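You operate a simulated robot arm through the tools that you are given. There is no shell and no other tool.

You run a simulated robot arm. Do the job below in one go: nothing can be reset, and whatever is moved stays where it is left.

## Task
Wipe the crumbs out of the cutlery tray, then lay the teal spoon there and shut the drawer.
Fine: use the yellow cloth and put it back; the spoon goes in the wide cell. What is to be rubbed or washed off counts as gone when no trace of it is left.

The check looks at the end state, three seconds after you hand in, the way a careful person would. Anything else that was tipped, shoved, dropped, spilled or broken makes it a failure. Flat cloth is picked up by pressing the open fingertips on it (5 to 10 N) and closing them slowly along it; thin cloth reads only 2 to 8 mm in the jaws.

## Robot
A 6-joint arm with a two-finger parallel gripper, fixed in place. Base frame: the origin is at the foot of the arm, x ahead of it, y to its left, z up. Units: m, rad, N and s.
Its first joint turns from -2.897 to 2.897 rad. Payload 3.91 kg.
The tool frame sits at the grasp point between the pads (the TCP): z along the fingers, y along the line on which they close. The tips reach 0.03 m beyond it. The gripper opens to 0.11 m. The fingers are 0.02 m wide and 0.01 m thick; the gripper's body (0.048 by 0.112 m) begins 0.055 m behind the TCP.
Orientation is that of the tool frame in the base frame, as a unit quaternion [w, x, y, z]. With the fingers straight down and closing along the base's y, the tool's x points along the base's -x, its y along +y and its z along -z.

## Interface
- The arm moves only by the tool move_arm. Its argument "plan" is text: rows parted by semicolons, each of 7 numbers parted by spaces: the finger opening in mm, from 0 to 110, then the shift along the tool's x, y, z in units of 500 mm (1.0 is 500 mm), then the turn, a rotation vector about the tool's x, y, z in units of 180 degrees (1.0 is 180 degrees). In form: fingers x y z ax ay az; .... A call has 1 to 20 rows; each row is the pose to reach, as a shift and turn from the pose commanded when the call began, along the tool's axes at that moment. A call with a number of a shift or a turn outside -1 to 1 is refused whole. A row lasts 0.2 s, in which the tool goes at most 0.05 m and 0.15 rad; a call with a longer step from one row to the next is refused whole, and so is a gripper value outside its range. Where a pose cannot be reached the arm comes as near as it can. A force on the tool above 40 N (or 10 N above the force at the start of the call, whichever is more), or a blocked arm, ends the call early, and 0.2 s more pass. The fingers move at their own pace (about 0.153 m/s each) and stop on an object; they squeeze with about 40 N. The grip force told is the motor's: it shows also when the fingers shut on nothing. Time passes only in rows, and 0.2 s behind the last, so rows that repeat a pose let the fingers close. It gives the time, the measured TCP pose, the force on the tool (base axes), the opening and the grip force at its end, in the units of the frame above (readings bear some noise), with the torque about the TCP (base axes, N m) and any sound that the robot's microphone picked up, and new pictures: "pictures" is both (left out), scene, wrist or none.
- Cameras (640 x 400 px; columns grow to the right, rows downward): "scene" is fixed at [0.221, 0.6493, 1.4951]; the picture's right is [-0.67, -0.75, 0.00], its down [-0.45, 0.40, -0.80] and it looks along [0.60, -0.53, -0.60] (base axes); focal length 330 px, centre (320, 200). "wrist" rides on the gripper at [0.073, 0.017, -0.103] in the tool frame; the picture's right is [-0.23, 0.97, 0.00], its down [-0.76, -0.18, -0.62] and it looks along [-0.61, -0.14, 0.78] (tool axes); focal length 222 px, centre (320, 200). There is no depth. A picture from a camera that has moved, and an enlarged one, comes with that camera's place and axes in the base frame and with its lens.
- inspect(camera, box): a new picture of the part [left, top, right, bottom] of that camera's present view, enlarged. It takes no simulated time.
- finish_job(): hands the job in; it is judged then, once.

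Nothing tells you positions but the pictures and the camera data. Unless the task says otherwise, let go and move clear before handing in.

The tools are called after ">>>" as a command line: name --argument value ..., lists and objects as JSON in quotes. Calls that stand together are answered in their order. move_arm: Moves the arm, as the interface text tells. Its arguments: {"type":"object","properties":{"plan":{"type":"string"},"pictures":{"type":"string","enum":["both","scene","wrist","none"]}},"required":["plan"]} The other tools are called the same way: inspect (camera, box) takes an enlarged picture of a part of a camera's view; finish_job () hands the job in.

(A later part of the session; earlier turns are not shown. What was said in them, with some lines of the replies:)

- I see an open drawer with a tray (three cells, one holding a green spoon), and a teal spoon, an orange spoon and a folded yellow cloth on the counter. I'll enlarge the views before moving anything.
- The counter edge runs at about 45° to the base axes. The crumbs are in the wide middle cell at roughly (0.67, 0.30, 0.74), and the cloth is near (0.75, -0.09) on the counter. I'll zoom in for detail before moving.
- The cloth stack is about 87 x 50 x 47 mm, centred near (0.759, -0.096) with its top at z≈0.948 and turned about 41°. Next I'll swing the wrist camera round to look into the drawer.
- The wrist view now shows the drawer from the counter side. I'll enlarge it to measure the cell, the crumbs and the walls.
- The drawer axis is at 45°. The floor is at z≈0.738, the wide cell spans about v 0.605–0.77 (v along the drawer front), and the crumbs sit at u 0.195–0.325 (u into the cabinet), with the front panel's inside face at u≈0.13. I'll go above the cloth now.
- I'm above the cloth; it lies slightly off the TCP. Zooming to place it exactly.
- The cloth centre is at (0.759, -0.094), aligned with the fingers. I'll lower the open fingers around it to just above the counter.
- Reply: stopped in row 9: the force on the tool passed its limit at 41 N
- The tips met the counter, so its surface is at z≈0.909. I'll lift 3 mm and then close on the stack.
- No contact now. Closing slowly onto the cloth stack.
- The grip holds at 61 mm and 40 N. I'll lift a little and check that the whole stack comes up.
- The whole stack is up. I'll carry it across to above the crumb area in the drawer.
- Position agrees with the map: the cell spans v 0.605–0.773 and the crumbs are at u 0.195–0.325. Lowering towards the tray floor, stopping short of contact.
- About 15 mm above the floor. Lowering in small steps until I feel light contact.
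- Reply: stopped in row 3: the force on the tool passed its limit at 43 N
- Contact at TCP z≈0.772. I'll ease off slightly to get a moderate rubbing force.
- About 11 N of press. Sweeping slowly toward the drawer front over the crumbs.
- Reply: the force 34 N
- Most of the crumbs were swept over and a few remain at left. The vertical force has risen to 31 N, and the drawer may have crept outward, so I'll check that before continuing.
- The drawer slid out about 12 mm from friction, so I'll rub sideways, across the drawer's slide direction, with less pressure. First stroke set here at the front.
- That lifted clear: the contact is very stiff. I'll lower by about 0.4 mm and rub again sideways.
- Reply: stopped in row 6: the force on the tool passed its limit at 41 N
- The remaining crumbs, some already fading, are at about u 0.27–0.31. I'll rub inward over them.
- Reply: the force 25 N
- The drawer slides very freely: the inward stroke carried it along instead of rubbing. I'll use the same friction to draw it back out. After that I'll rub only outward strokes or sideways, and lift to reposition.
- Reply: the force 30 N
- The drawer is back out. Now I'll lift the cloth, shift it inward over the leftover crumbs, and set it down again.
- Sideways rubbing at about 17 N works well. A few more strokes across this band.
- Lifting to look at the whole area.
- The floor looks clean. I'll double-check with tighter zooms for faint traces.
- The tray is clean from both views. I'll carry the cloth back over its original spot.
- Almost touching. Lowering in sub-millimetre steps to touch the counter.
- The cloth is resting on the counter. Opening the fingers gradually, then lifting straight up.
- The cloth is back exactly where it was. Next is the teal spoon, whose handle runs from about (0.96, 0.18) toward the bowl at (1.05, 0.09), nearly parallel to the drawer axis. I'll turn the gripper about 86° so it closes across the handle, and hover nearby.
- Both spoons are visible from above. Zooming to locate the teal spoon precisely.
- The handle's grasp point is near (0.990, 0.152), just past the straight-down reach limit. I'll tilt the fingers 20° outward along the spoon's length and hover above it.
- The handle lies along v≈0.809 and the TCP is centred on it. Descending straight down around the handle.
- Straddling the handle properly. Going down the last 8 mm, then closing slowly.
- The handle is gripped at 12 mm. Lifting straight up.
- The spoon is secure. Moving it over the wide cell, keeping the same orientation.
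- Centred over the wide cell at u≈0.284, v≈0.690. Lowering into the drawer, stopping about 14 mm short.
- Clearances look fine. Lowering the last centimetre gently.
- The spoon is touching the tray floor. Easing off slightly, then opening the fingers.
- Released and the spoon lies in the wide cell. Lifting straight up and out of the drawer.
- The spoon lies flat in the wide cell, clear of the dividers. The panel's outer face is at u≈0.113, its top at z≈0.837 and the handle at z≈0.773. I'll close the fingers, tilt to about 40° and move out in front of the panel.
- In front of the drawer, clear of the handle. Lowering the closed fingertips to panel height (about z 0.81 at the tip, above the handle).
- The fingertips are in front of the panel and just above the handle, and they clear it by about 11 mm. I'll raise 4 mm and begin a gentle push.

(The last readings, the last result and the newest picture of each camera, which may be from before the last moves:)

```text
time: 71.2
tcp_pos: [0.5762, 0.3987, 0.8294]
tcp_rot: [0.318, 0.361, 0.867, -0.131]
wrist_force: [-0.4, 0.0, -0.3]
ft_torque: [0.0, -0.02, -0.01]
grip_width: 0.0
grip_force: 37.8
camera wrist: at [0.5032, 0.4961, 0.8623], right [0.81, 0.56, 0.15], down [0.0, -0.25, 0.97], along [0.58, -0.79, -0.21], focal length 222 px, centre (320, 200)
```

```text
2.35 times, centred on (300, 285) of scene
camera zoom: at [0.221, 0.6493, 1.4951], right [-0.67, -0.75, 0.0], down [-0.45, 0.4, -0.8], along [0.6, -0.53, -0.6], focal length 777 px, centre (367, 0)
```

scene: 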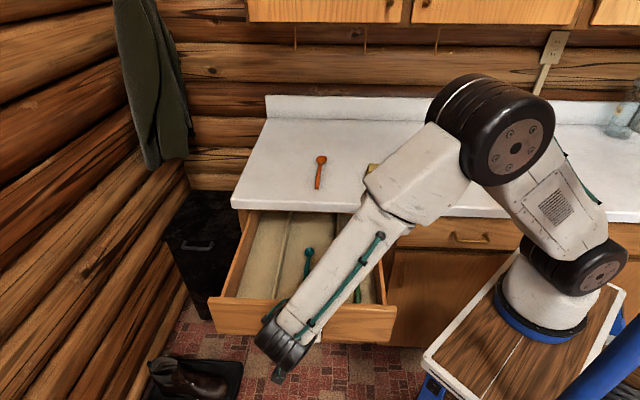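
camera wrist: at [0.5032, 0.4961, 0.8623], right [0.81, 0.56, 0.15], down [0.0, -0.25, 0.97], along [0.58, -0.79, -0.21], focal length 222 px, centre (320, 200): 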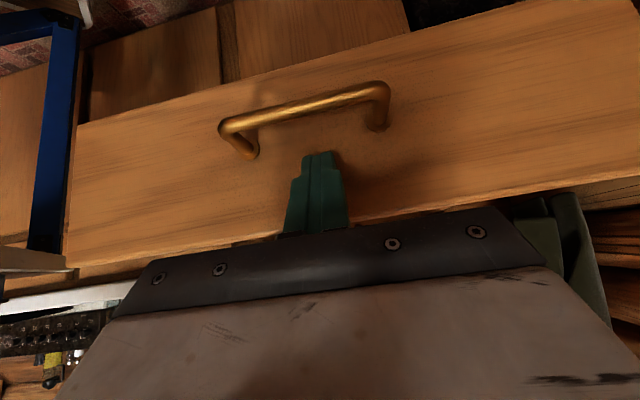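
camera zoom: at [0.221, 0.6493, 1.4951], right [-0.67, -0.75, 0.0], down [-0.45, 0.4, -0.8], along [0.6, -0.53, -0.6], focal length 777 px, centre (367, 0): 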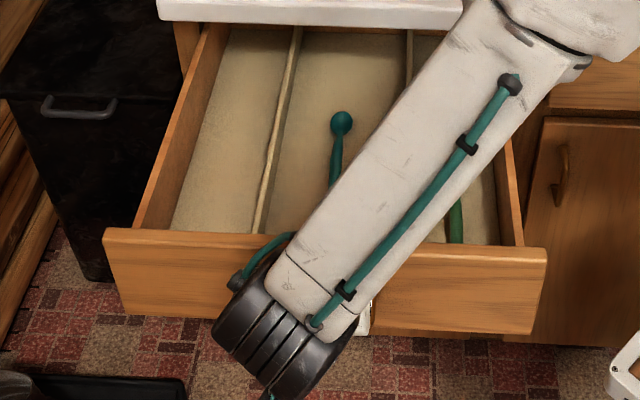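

The drawer is sliding in smoothly with no resistance and the spoon is staying put. Continuing the push at a steady slow pace.

>>> move_arm --plan "0 -0.0229 0 0.0194 0 0 0; 0 -0.0458 0 0.0387 0 0 0; 0 -0.0687 0 0.0581 0 0 0; 0 -0.0916 0 0.0774 0 0 0; 0 -0.1145 0 0.0968 0 0 0; 0 -0.1375 0 0.1161 0 0 0; 0 -0.1604 0 0.1355 0 0 0; 0 -0.1833 0 0.1548 0 0 0; 0 -0.2062 0 0.1742 0 0 0; 0 -0.2291 0 0.1935 0 0 0; 0 -0.252 0 0.2129 0 0 0; 0 -0.2749 0 0.2322 0 0 0" --pictures "both"

>>> inspect --camera "scene" --box '[190, 180, 410, 330]'

```text
time: 73.8
tcp_pos: [0.7045, 0.2698, 0.829]
tcp_rot: [0.318, 0.36, 0.867, -0.131]
wrist_force: [0.1, 0.4, -0.2]
ft_torque: [-0.03, 0.0, -0.01]
grip_width: 0.0001
grip_force: 37.9
camera wrist: at [0.6305, 0.3687, 0.8614], right [0.81, 0.56, 0.15], down [0.0, -0.25, 0.97], along [0.58, -0.79, -0.21], focal length 222 px, centre (320, 200)
```

scene: 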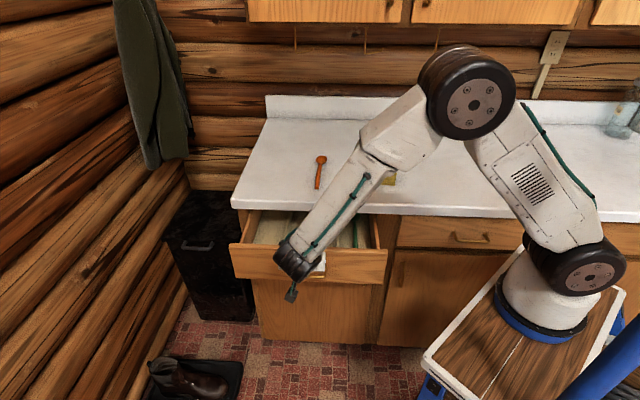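
wrist: 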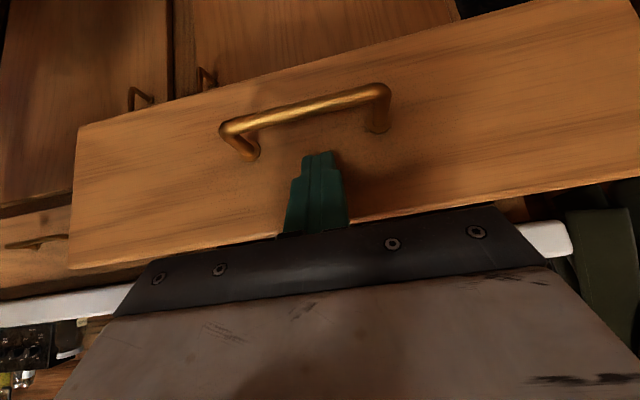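

```text
2.67 times, centred on (300, 255) of scene
camera zoom: at [0.221, 0.6493, 1.4951], right [-0.67, -0.75, 0.0], down [-0.45, 0.4, -0.8], along [0.6, -0.53, -0.6], focal length 880 px, centre (373, 53)
```

zoom: 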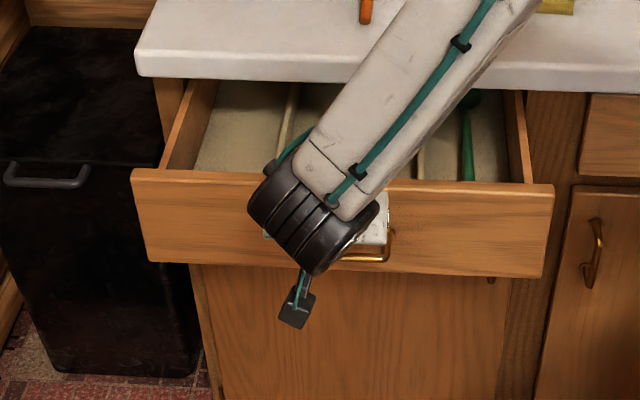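

About 16 cm to go, with no resistance. Continuing slowly.

>>> move_arm --plan "0 -0.0183 0 0.0155 0 0 0; 0 -0.0367 0 0.031 0 0 0; 0 -0.055 0 0.0464 0 0 0; 0 -0.0733 0 0.0619 0 0 0; 0 -0.0916 0 0.0774 0 0 0; 0 -0.11 0 0.0929 0 0 0; 0 -0.1283 0 0.1084 0 0 0; 0 -0.1466 0 0.1238 0 0 0; 0 -0.1649 0 0.1393 0 0 0; 0 -0.1833 0 0.1548 0 0 0" --pictures "both"

>>> inspect --camera "scene" --box '[220, 180, 440, 300]'

```text
time: 76.0
tcp_pos: [0.7905, 0.1861, 0.8298]
tcp_rot: [0.318, 0.359, 0.868, -0.129]
wrist_force: [-0.1, 0.2, -0.2]
ft_torque: [-0.02, 0.01, 0.01]
grip_width: 0.0
grip_force: 37.8
camera wrist: at [0.7159, 0.2847, 0.8615], right [0.81, 0.56, 0.15], down [0.0, -0.25, 0.97], along [0.58, -0.79, -0.21], focal length 222 px, centre (320, 200)
```

scene: 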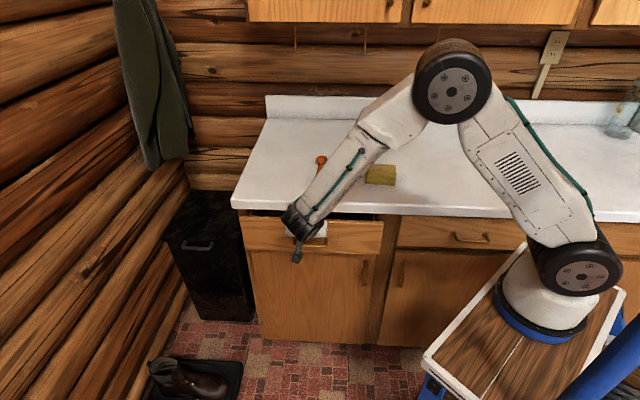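
wrist: 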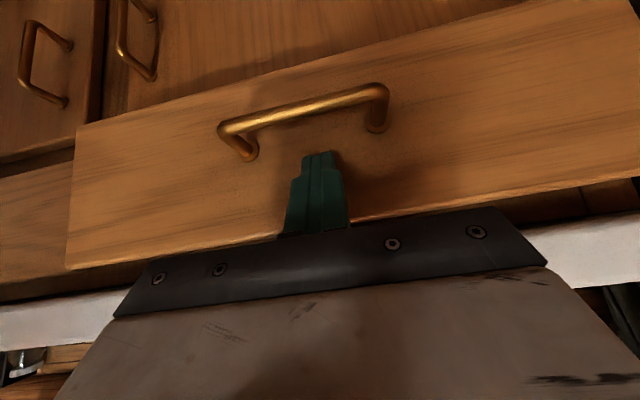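

```text
2.91 times, centred on (330, 240) of scene
camera zoom: at [0.221, 0.6493, 1.4951], right [-0.67, -0.75, 0.0], down [-0.45, 0.4, -0.8], along [0.6, -0.53, -0.6], focal length 960 px, centre (291, 84)
```

zoom: 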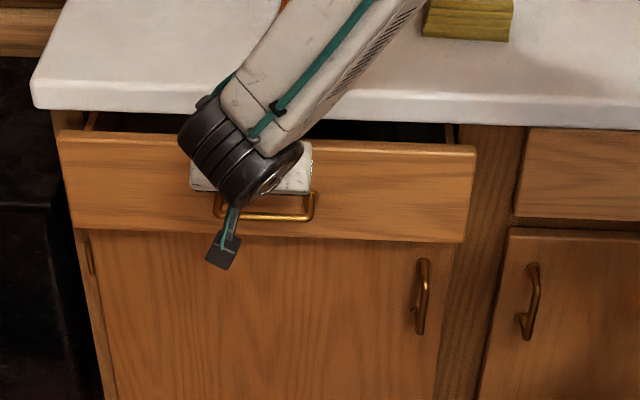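

About 3 cm remains. Pushing slowly until it reaches its stop.

>>> move_arm --plan "0 -0.0092 0 0.0077 0 0 0; 0 -0.0183 0 0.0155 0 0 0; 0 -0.0275 0 0.0232 0 0 0; 0 -0.0351 0 0.0297 0 0 0; 0 -0.0412 0 0.0348 0 0 0" --pictures "both"

>>> inspect --camera "scene" --box '[220, 180, 440, 300]'

```text
time: 77.2
tcp_pos: [0.8099, 0.1676, 0.8296]
tcp_rot: [0.318, 0.36, 0.867, -0.13]
wrist_force: [-0.4, 0.2, 1.0]
ft_torque: [-0.01, -0.02, 0.01]
grip_width: 0.0
grip_force: 38.0
camera wrist: at [0.7349, 0.2653, 0.8617], right [0.81, 0.57, 0.15], down [0.0, -0.26, 0.97], along [0.59, -0.78, -0.21], focal length 222 px, centre (320, 200)
```

scene: 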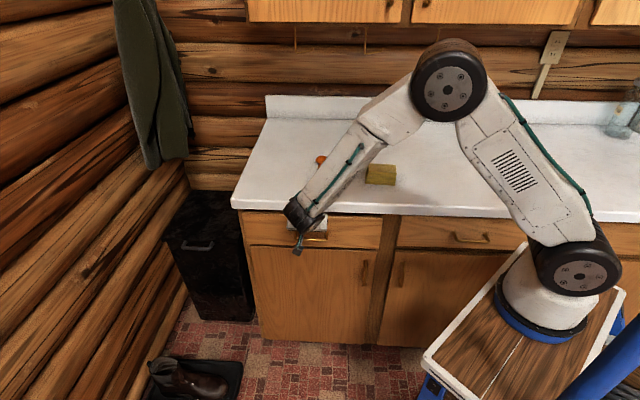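
wrist: 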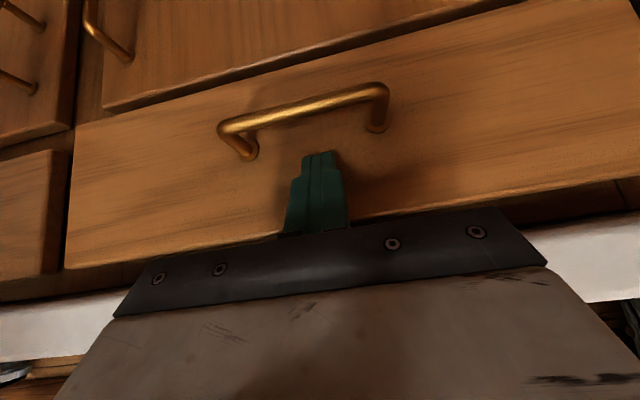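

```text
2.91 times, centred on (330, 240) of scene
camera zoom: at [0.221, 0.6493, 1.4951], right [-0.67, -0.75, 0.0], down [-0.45, 0.4, -0.8], along [0.6, -0.53, -0.6], focal length 960 px, centre (291, 84)
```

zoom: 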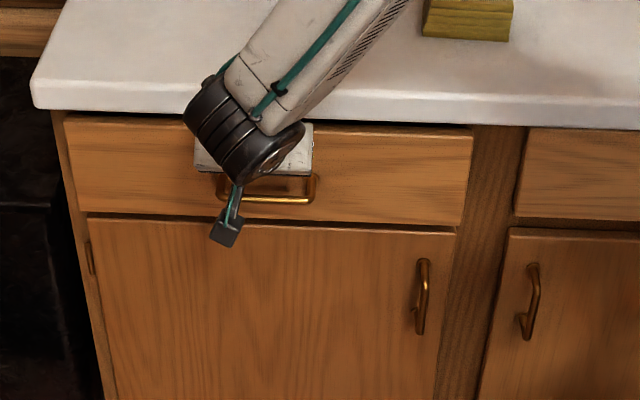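

Nearly shut, about 1 cm left. Small steps until I feel the stop.

>>> move_arm --plan "0 -0.0046 0 0.0039 0 0 0; 0 -0.0092 0 0.0077 0 0 0; 0 -0.0137 0 0.0116 0 0 0; 0 -0.0183 0 0.0155 0 0 0; 0 -0.0214 0 0.0181 0 0 0" --pictures "both"

>>> inspect --camera "scene" --box '[220, 180, 440, 300]'

```text
time: 78.4
tcp_pos: [0.8171, 0.1563, 0.829]
tcp_rot: [0.318, 0.36, 0.867, -0.13]
wrist_force: [-1.0, 1.3, 0.6]
ft_torque: [0.06, 0.03, 0.0]
grip_width: 0.0
grip_force: 37.9
camera wrist: at [0.7441, 0.2548, 0.8619], right [0.81, 0.57, 0.15], down [0.0, -0.25, 0.97], along [0.59, -0.78, -0.21], focal length 222 px, centre (320, 200)
```

scene: 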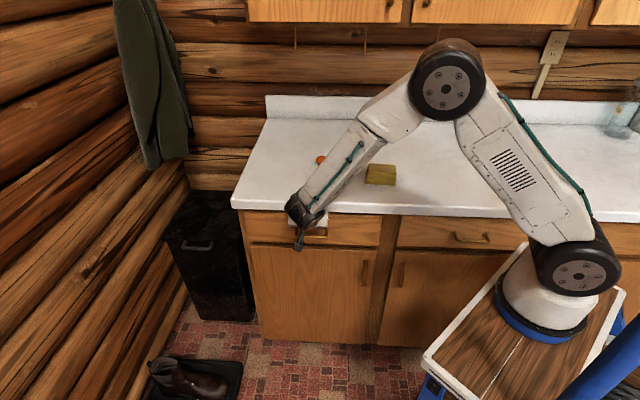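
wrist: 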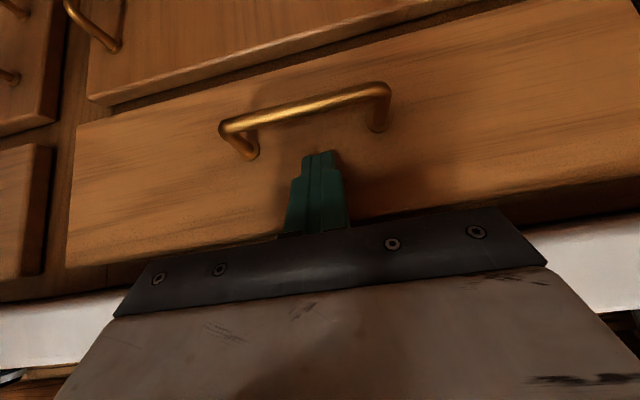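

```text
2.91 times, centred on (330, 240) of scene
camera zoom: at [0.221, 0.6493, 1.4951], right [-0.67, -0.75, 0.0], down [-0.45, 0.4, -0.8], along [0.6, -0.53, -0.6], focal length 960 px, centre (291, 84)
```

zoom: 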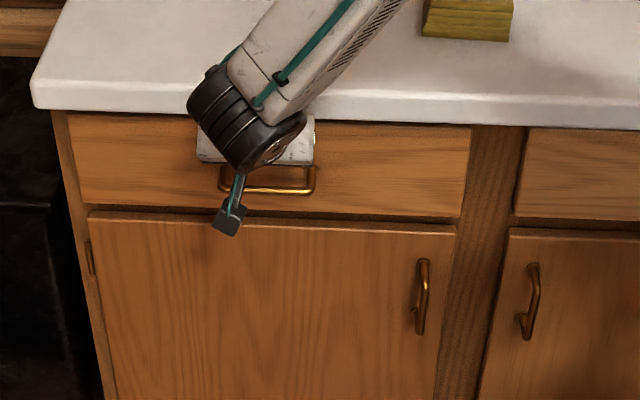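

Almost flush with the neighbouring drawer. A few more millimetres in tiny steps.

>>> move_arm --plan "0 -0.0031 0 0.0026 0 0 0; 0 -0.0061 0 0.0052 0 0 0; 0 -0.0092 0 0.0077 0 0 0" --pictures "none"

```text
time: 79.2
tcp_pos: [0.8222, 0.1533, 0.8284]
tcp_rot: [0.318, 0.36, 0.868, -0.13]
wrist_force: [-7.7, 2.5, 0.7]
ft_torque: [0.08, 0.08, -0.1]
grip_width: 0.0
grip_force: 38.0
```

>>> inspect --camera "scene" --box '[220, 180, 440, 300]'

>>> inspect --camera "wrist" --box '[0, 80, 640, 400]'

>>> inspect --camera "scene" --box '[340, 200, 430, 260]'

```text
2.91 times, centred on (330, 240) of scene
camera zoom: at [0.221, 0.6493, 1.4951], right [-0.67, -0.75, 0.0], down [-0.45, 0.4, -0.8], along [0.6, -0.53, -0.6], focal length 960 px, centre (291, 84)
```

zoom: 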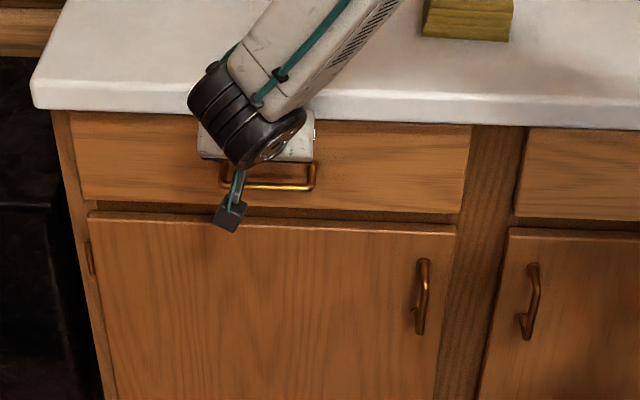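

```text
1.00 times, centred on (320, 240) of wrist (not enlarged: the box is as wide or as high as the picture)
camera zoom: at [0.7482, 0.2511, 0.8617], right [0.81, 0.57, 0.15], down [0.0, -0.25, 0.97], along [0.59, -0.78, -0.21], focal length 222 px, centre (320, 160)
```

zoom: 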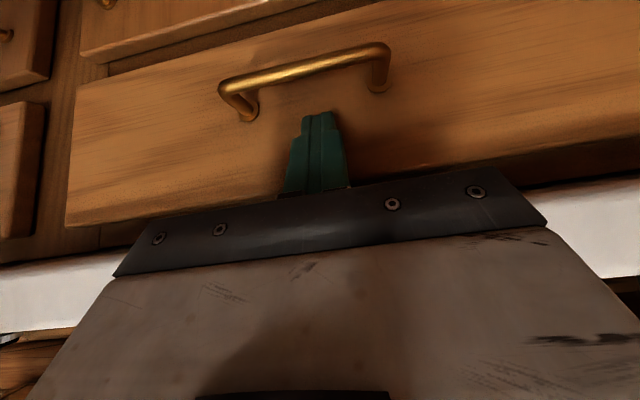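

```text
6.67 times, centred on (385, 230) of scene
camera zoom: at [0.221, 0.6493, 1.4951], right [-0.67, -0.75, 0.0], down [-0.45, 0.4, -0.8], along [0.6, -0.53, -0.6], focal length 2201 px, centre (-113, 0)
```

zoom: 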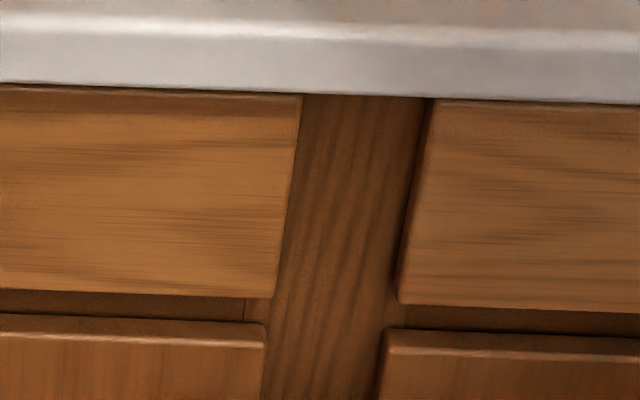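

It looks flush now and I feel about 8 N of resistance. One more small nudge will confirm it's against the stop.

>>> move_arm --plan "0 -0.002 0 0.0017 0 0 0; 0 -0.004 0 0.0034 0 0 0" --pictures "none"

>>> inspect --camera "scene" --box '[340, 200, 430, 260]'

```text
time: 79.9
tcp_pos: [0.8224, 0.153, 0.829]
tcp_rot: [0.317, 0.359, 0.868, -0.129]
wrist_force: [-22.5, 20.6, 10.0]
ft_torque: [0.07, 0.23, -0.03]
grip_width: 0.0
grip_force: 37.2
stopped in row 2: the force on the tool passed its limit at 42 N (the readings are from after the stop); the commanded pose is now the measured one
```

```text
6.67 times, centred on (385, 230) of scene
camera zoom: at [0.221, 0.6493, 1.4951], right [-0.67, -0.75, 0.0], down [-0.45, 0.4, -0.8], along [0.6, -0.53, -0.6], focal length 2201 px, centre (-113, 0)
```

zoom: 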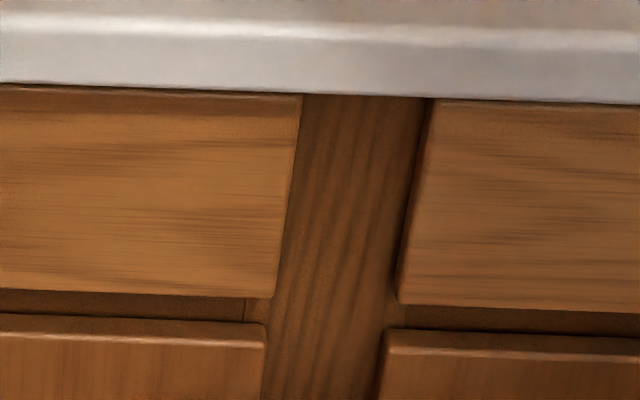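

Shut firmly against its stop. Backing away slowly, straight out from the panel.

>>> move_arm --plan "0 0.0015 0 -0.0013 0 0 0; 0 0.0046 0 -0.0039 0 0 0; 0 0.0153 0 -0.0129 0 0 0; 0 0.0458 0 -0.0387 0 0 0; 0 0.0993 0 -0.0839 0 0 0; 0 0.1604 0 -0.1355 0 0 0; 0 0.2214 0 -0.1871 0 0 0; 0 0.2749 0 -0.2322 0 0 0; 0 0.2749 0 -0.2322 0 0 0" --pictures "both"

>>> inspect --camera "scene" --box '[220, 180, 440, 300]'

```text
time: 81.9
tcp_pos: [0.6936, 0.2769, 0.8295]
tcp_rot: [0.318, 0.359, 0.868, -0.129]
wrist_force: [0.2, -1.0, 0.3]
ft_torque: [0.02, -0.04, 0.01]
grip_width: 0.0001
grip_force: 37.9
camera wrist: at [0.6209, 0.3764, 0.8612], right [0.81, 0.57, 0.15], down [0.0, -0.26, 0.97], along [0.58, -0.78, -0.21], focal length 222 px, centre (320, 200)
```

scene: 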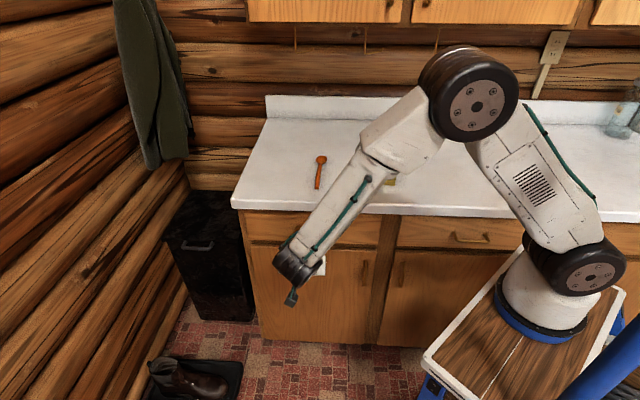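
wrist: 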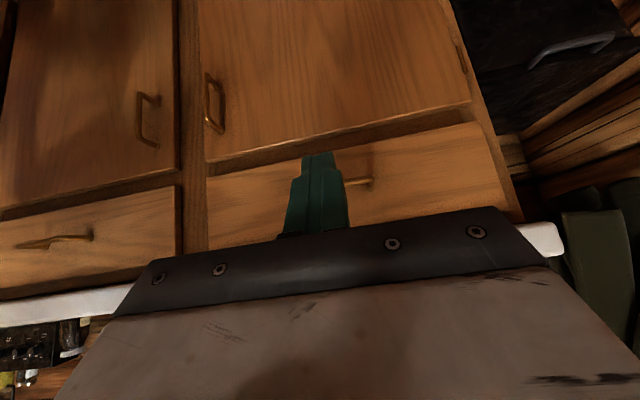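

```text
2.91 times, centred on (330, 240) of scene
camera zoom: at [0.221, 0.6493, 1.4951], right [-0.67, -0.75, 0.0], down [-0.45, 0.4, -0.8], along [0.6, -0.53, -0.6], focal length 960 px, centre (291, 84)
```

zoom: 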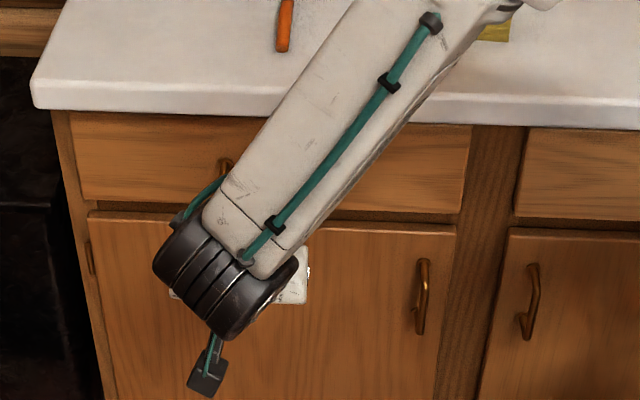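

The drawer stays shut. Raising the arm clear and taking a final look at everything.

>>> move_arm --plan "0 -0.0538 0 -0.0636 0 0 0; 0 -0.1075 0 -0.1273 0 0 0; 0 -0.1613 0 -0.1909 0 0 0; 0 -0.215 0 -0.2545 0 0 0; 0 -0.2688 0 -0.3182 0 0 0; 0 -0.3225 0 -0.3818 0 0 0; 0 -0.3763 0 -0.4454 0 0 0; 0 -0.3763 0 -0.4454 0 0 0" --pictures "both"

>>> inspect --camera "scene" --box '[220, 130, 440, 300]'

>>> inspect --camera "wrist" --box '[100, 0, 540, 240]'

```text
time: 83.7
tcp_pos: [0.6944, 0.278, 1.1196]
tcp_rot: [0.317, 0.36, 0.868, -0.13]
wrist_force: [0.2, 0.3, 0.2]
ft_torque: [0.02, -0.02, -0.03]
grip_width: 0.0
grip_force: 37.8
camera wrist: at [0.6209, 0.3761, 1.1536], right [0.81, 0.57, 0.15], down [0.0, -0.26, 0.97], along [0.58, -0.78, -0.21], focal length 222 px, centre (320, 200)
```

scene: 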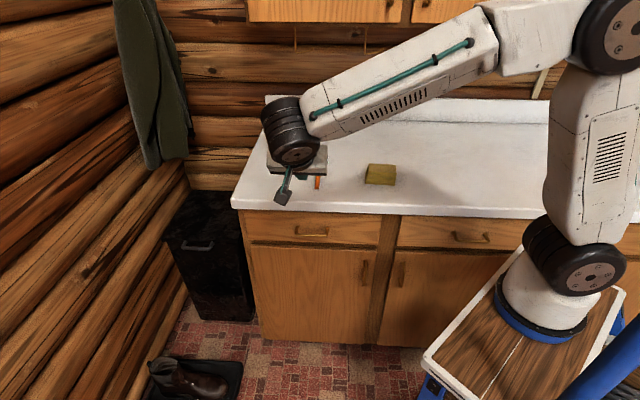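
wrist: 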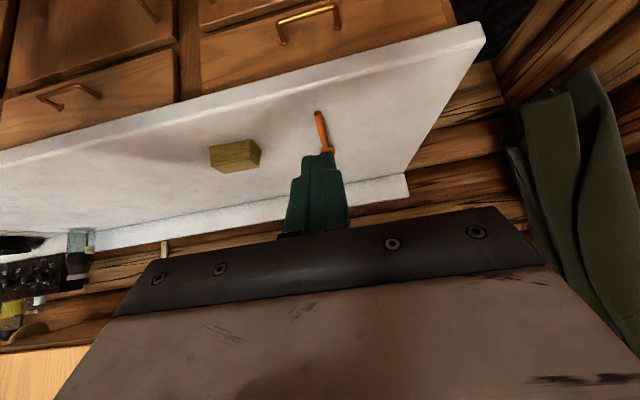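

```text
2.35 times, centred on (330, 215) of scene
camera zoom: at [0.221, 0.6493, 1.4951], right [-0.67, -0.75, 0.0], down [-0.45, 0.4, -0.8], along [0.6, -0.53, -0.6], focal length 777 px, centre (296, 165)
```

zoom: 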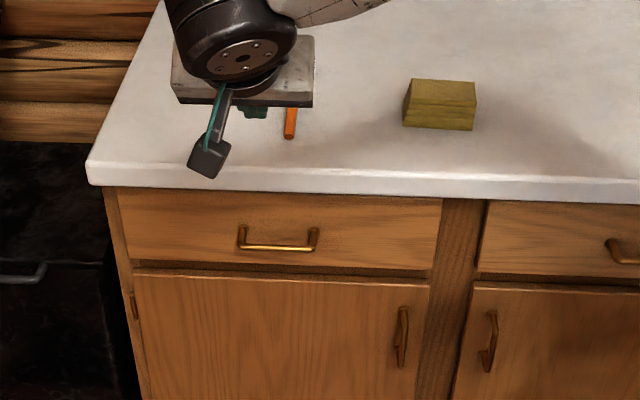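

```text
1.45 times, centred on (320, 120) of wrist
camera zoom: at [0.6209, 0.3761, 1.1536], right [0.81, 0.57, 0.15], down [0.0, -0.26, 0.97], along [0.58, -0.78, -0.21], focal length 323 px, centre (320, 316)
```

zoom: 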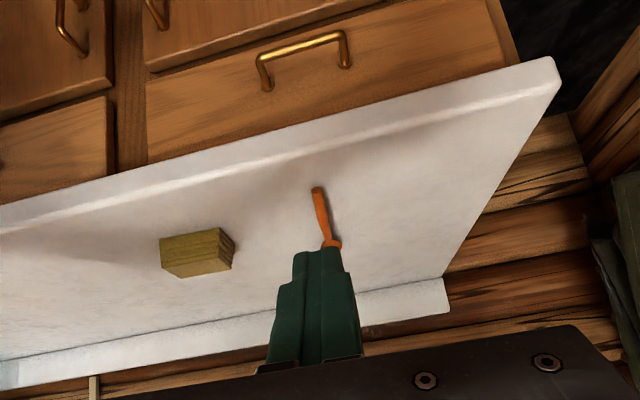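

The drawer is shut flush, with the teal spoon inside in the wide cell. The cloth is back in its place, the orange spoon is untouched, and the arm is clear, so I'm handing in.

>>> finish_job

```text
The job is handed in.
```

I wiped the crumbs out of the tray, laid the teal spoon in the wide cell and shut the drawer. The job is handed in, but I haven't seen the result of the check.

- **Crumbs:** no trace showed in the wide cell from either camera once the wiping was done.
- **Cloth:** it is back in its original spot, within about a millimetre.
- **Teal spoon:** it lay flat in the wide cell, clear of the dividers. I couldn't see it once the drawer was shut, but it was staying put while I pushed the drawer in.
- **Drawer:** it is against its stop and flush with the one beside it. It slid in and out a few centimetres while I wiped because it moves very freely.
- **Other items:** I didn't touch the orange spoon on the counter. The green spoon stayed in its own cell and moved only with the drawer.
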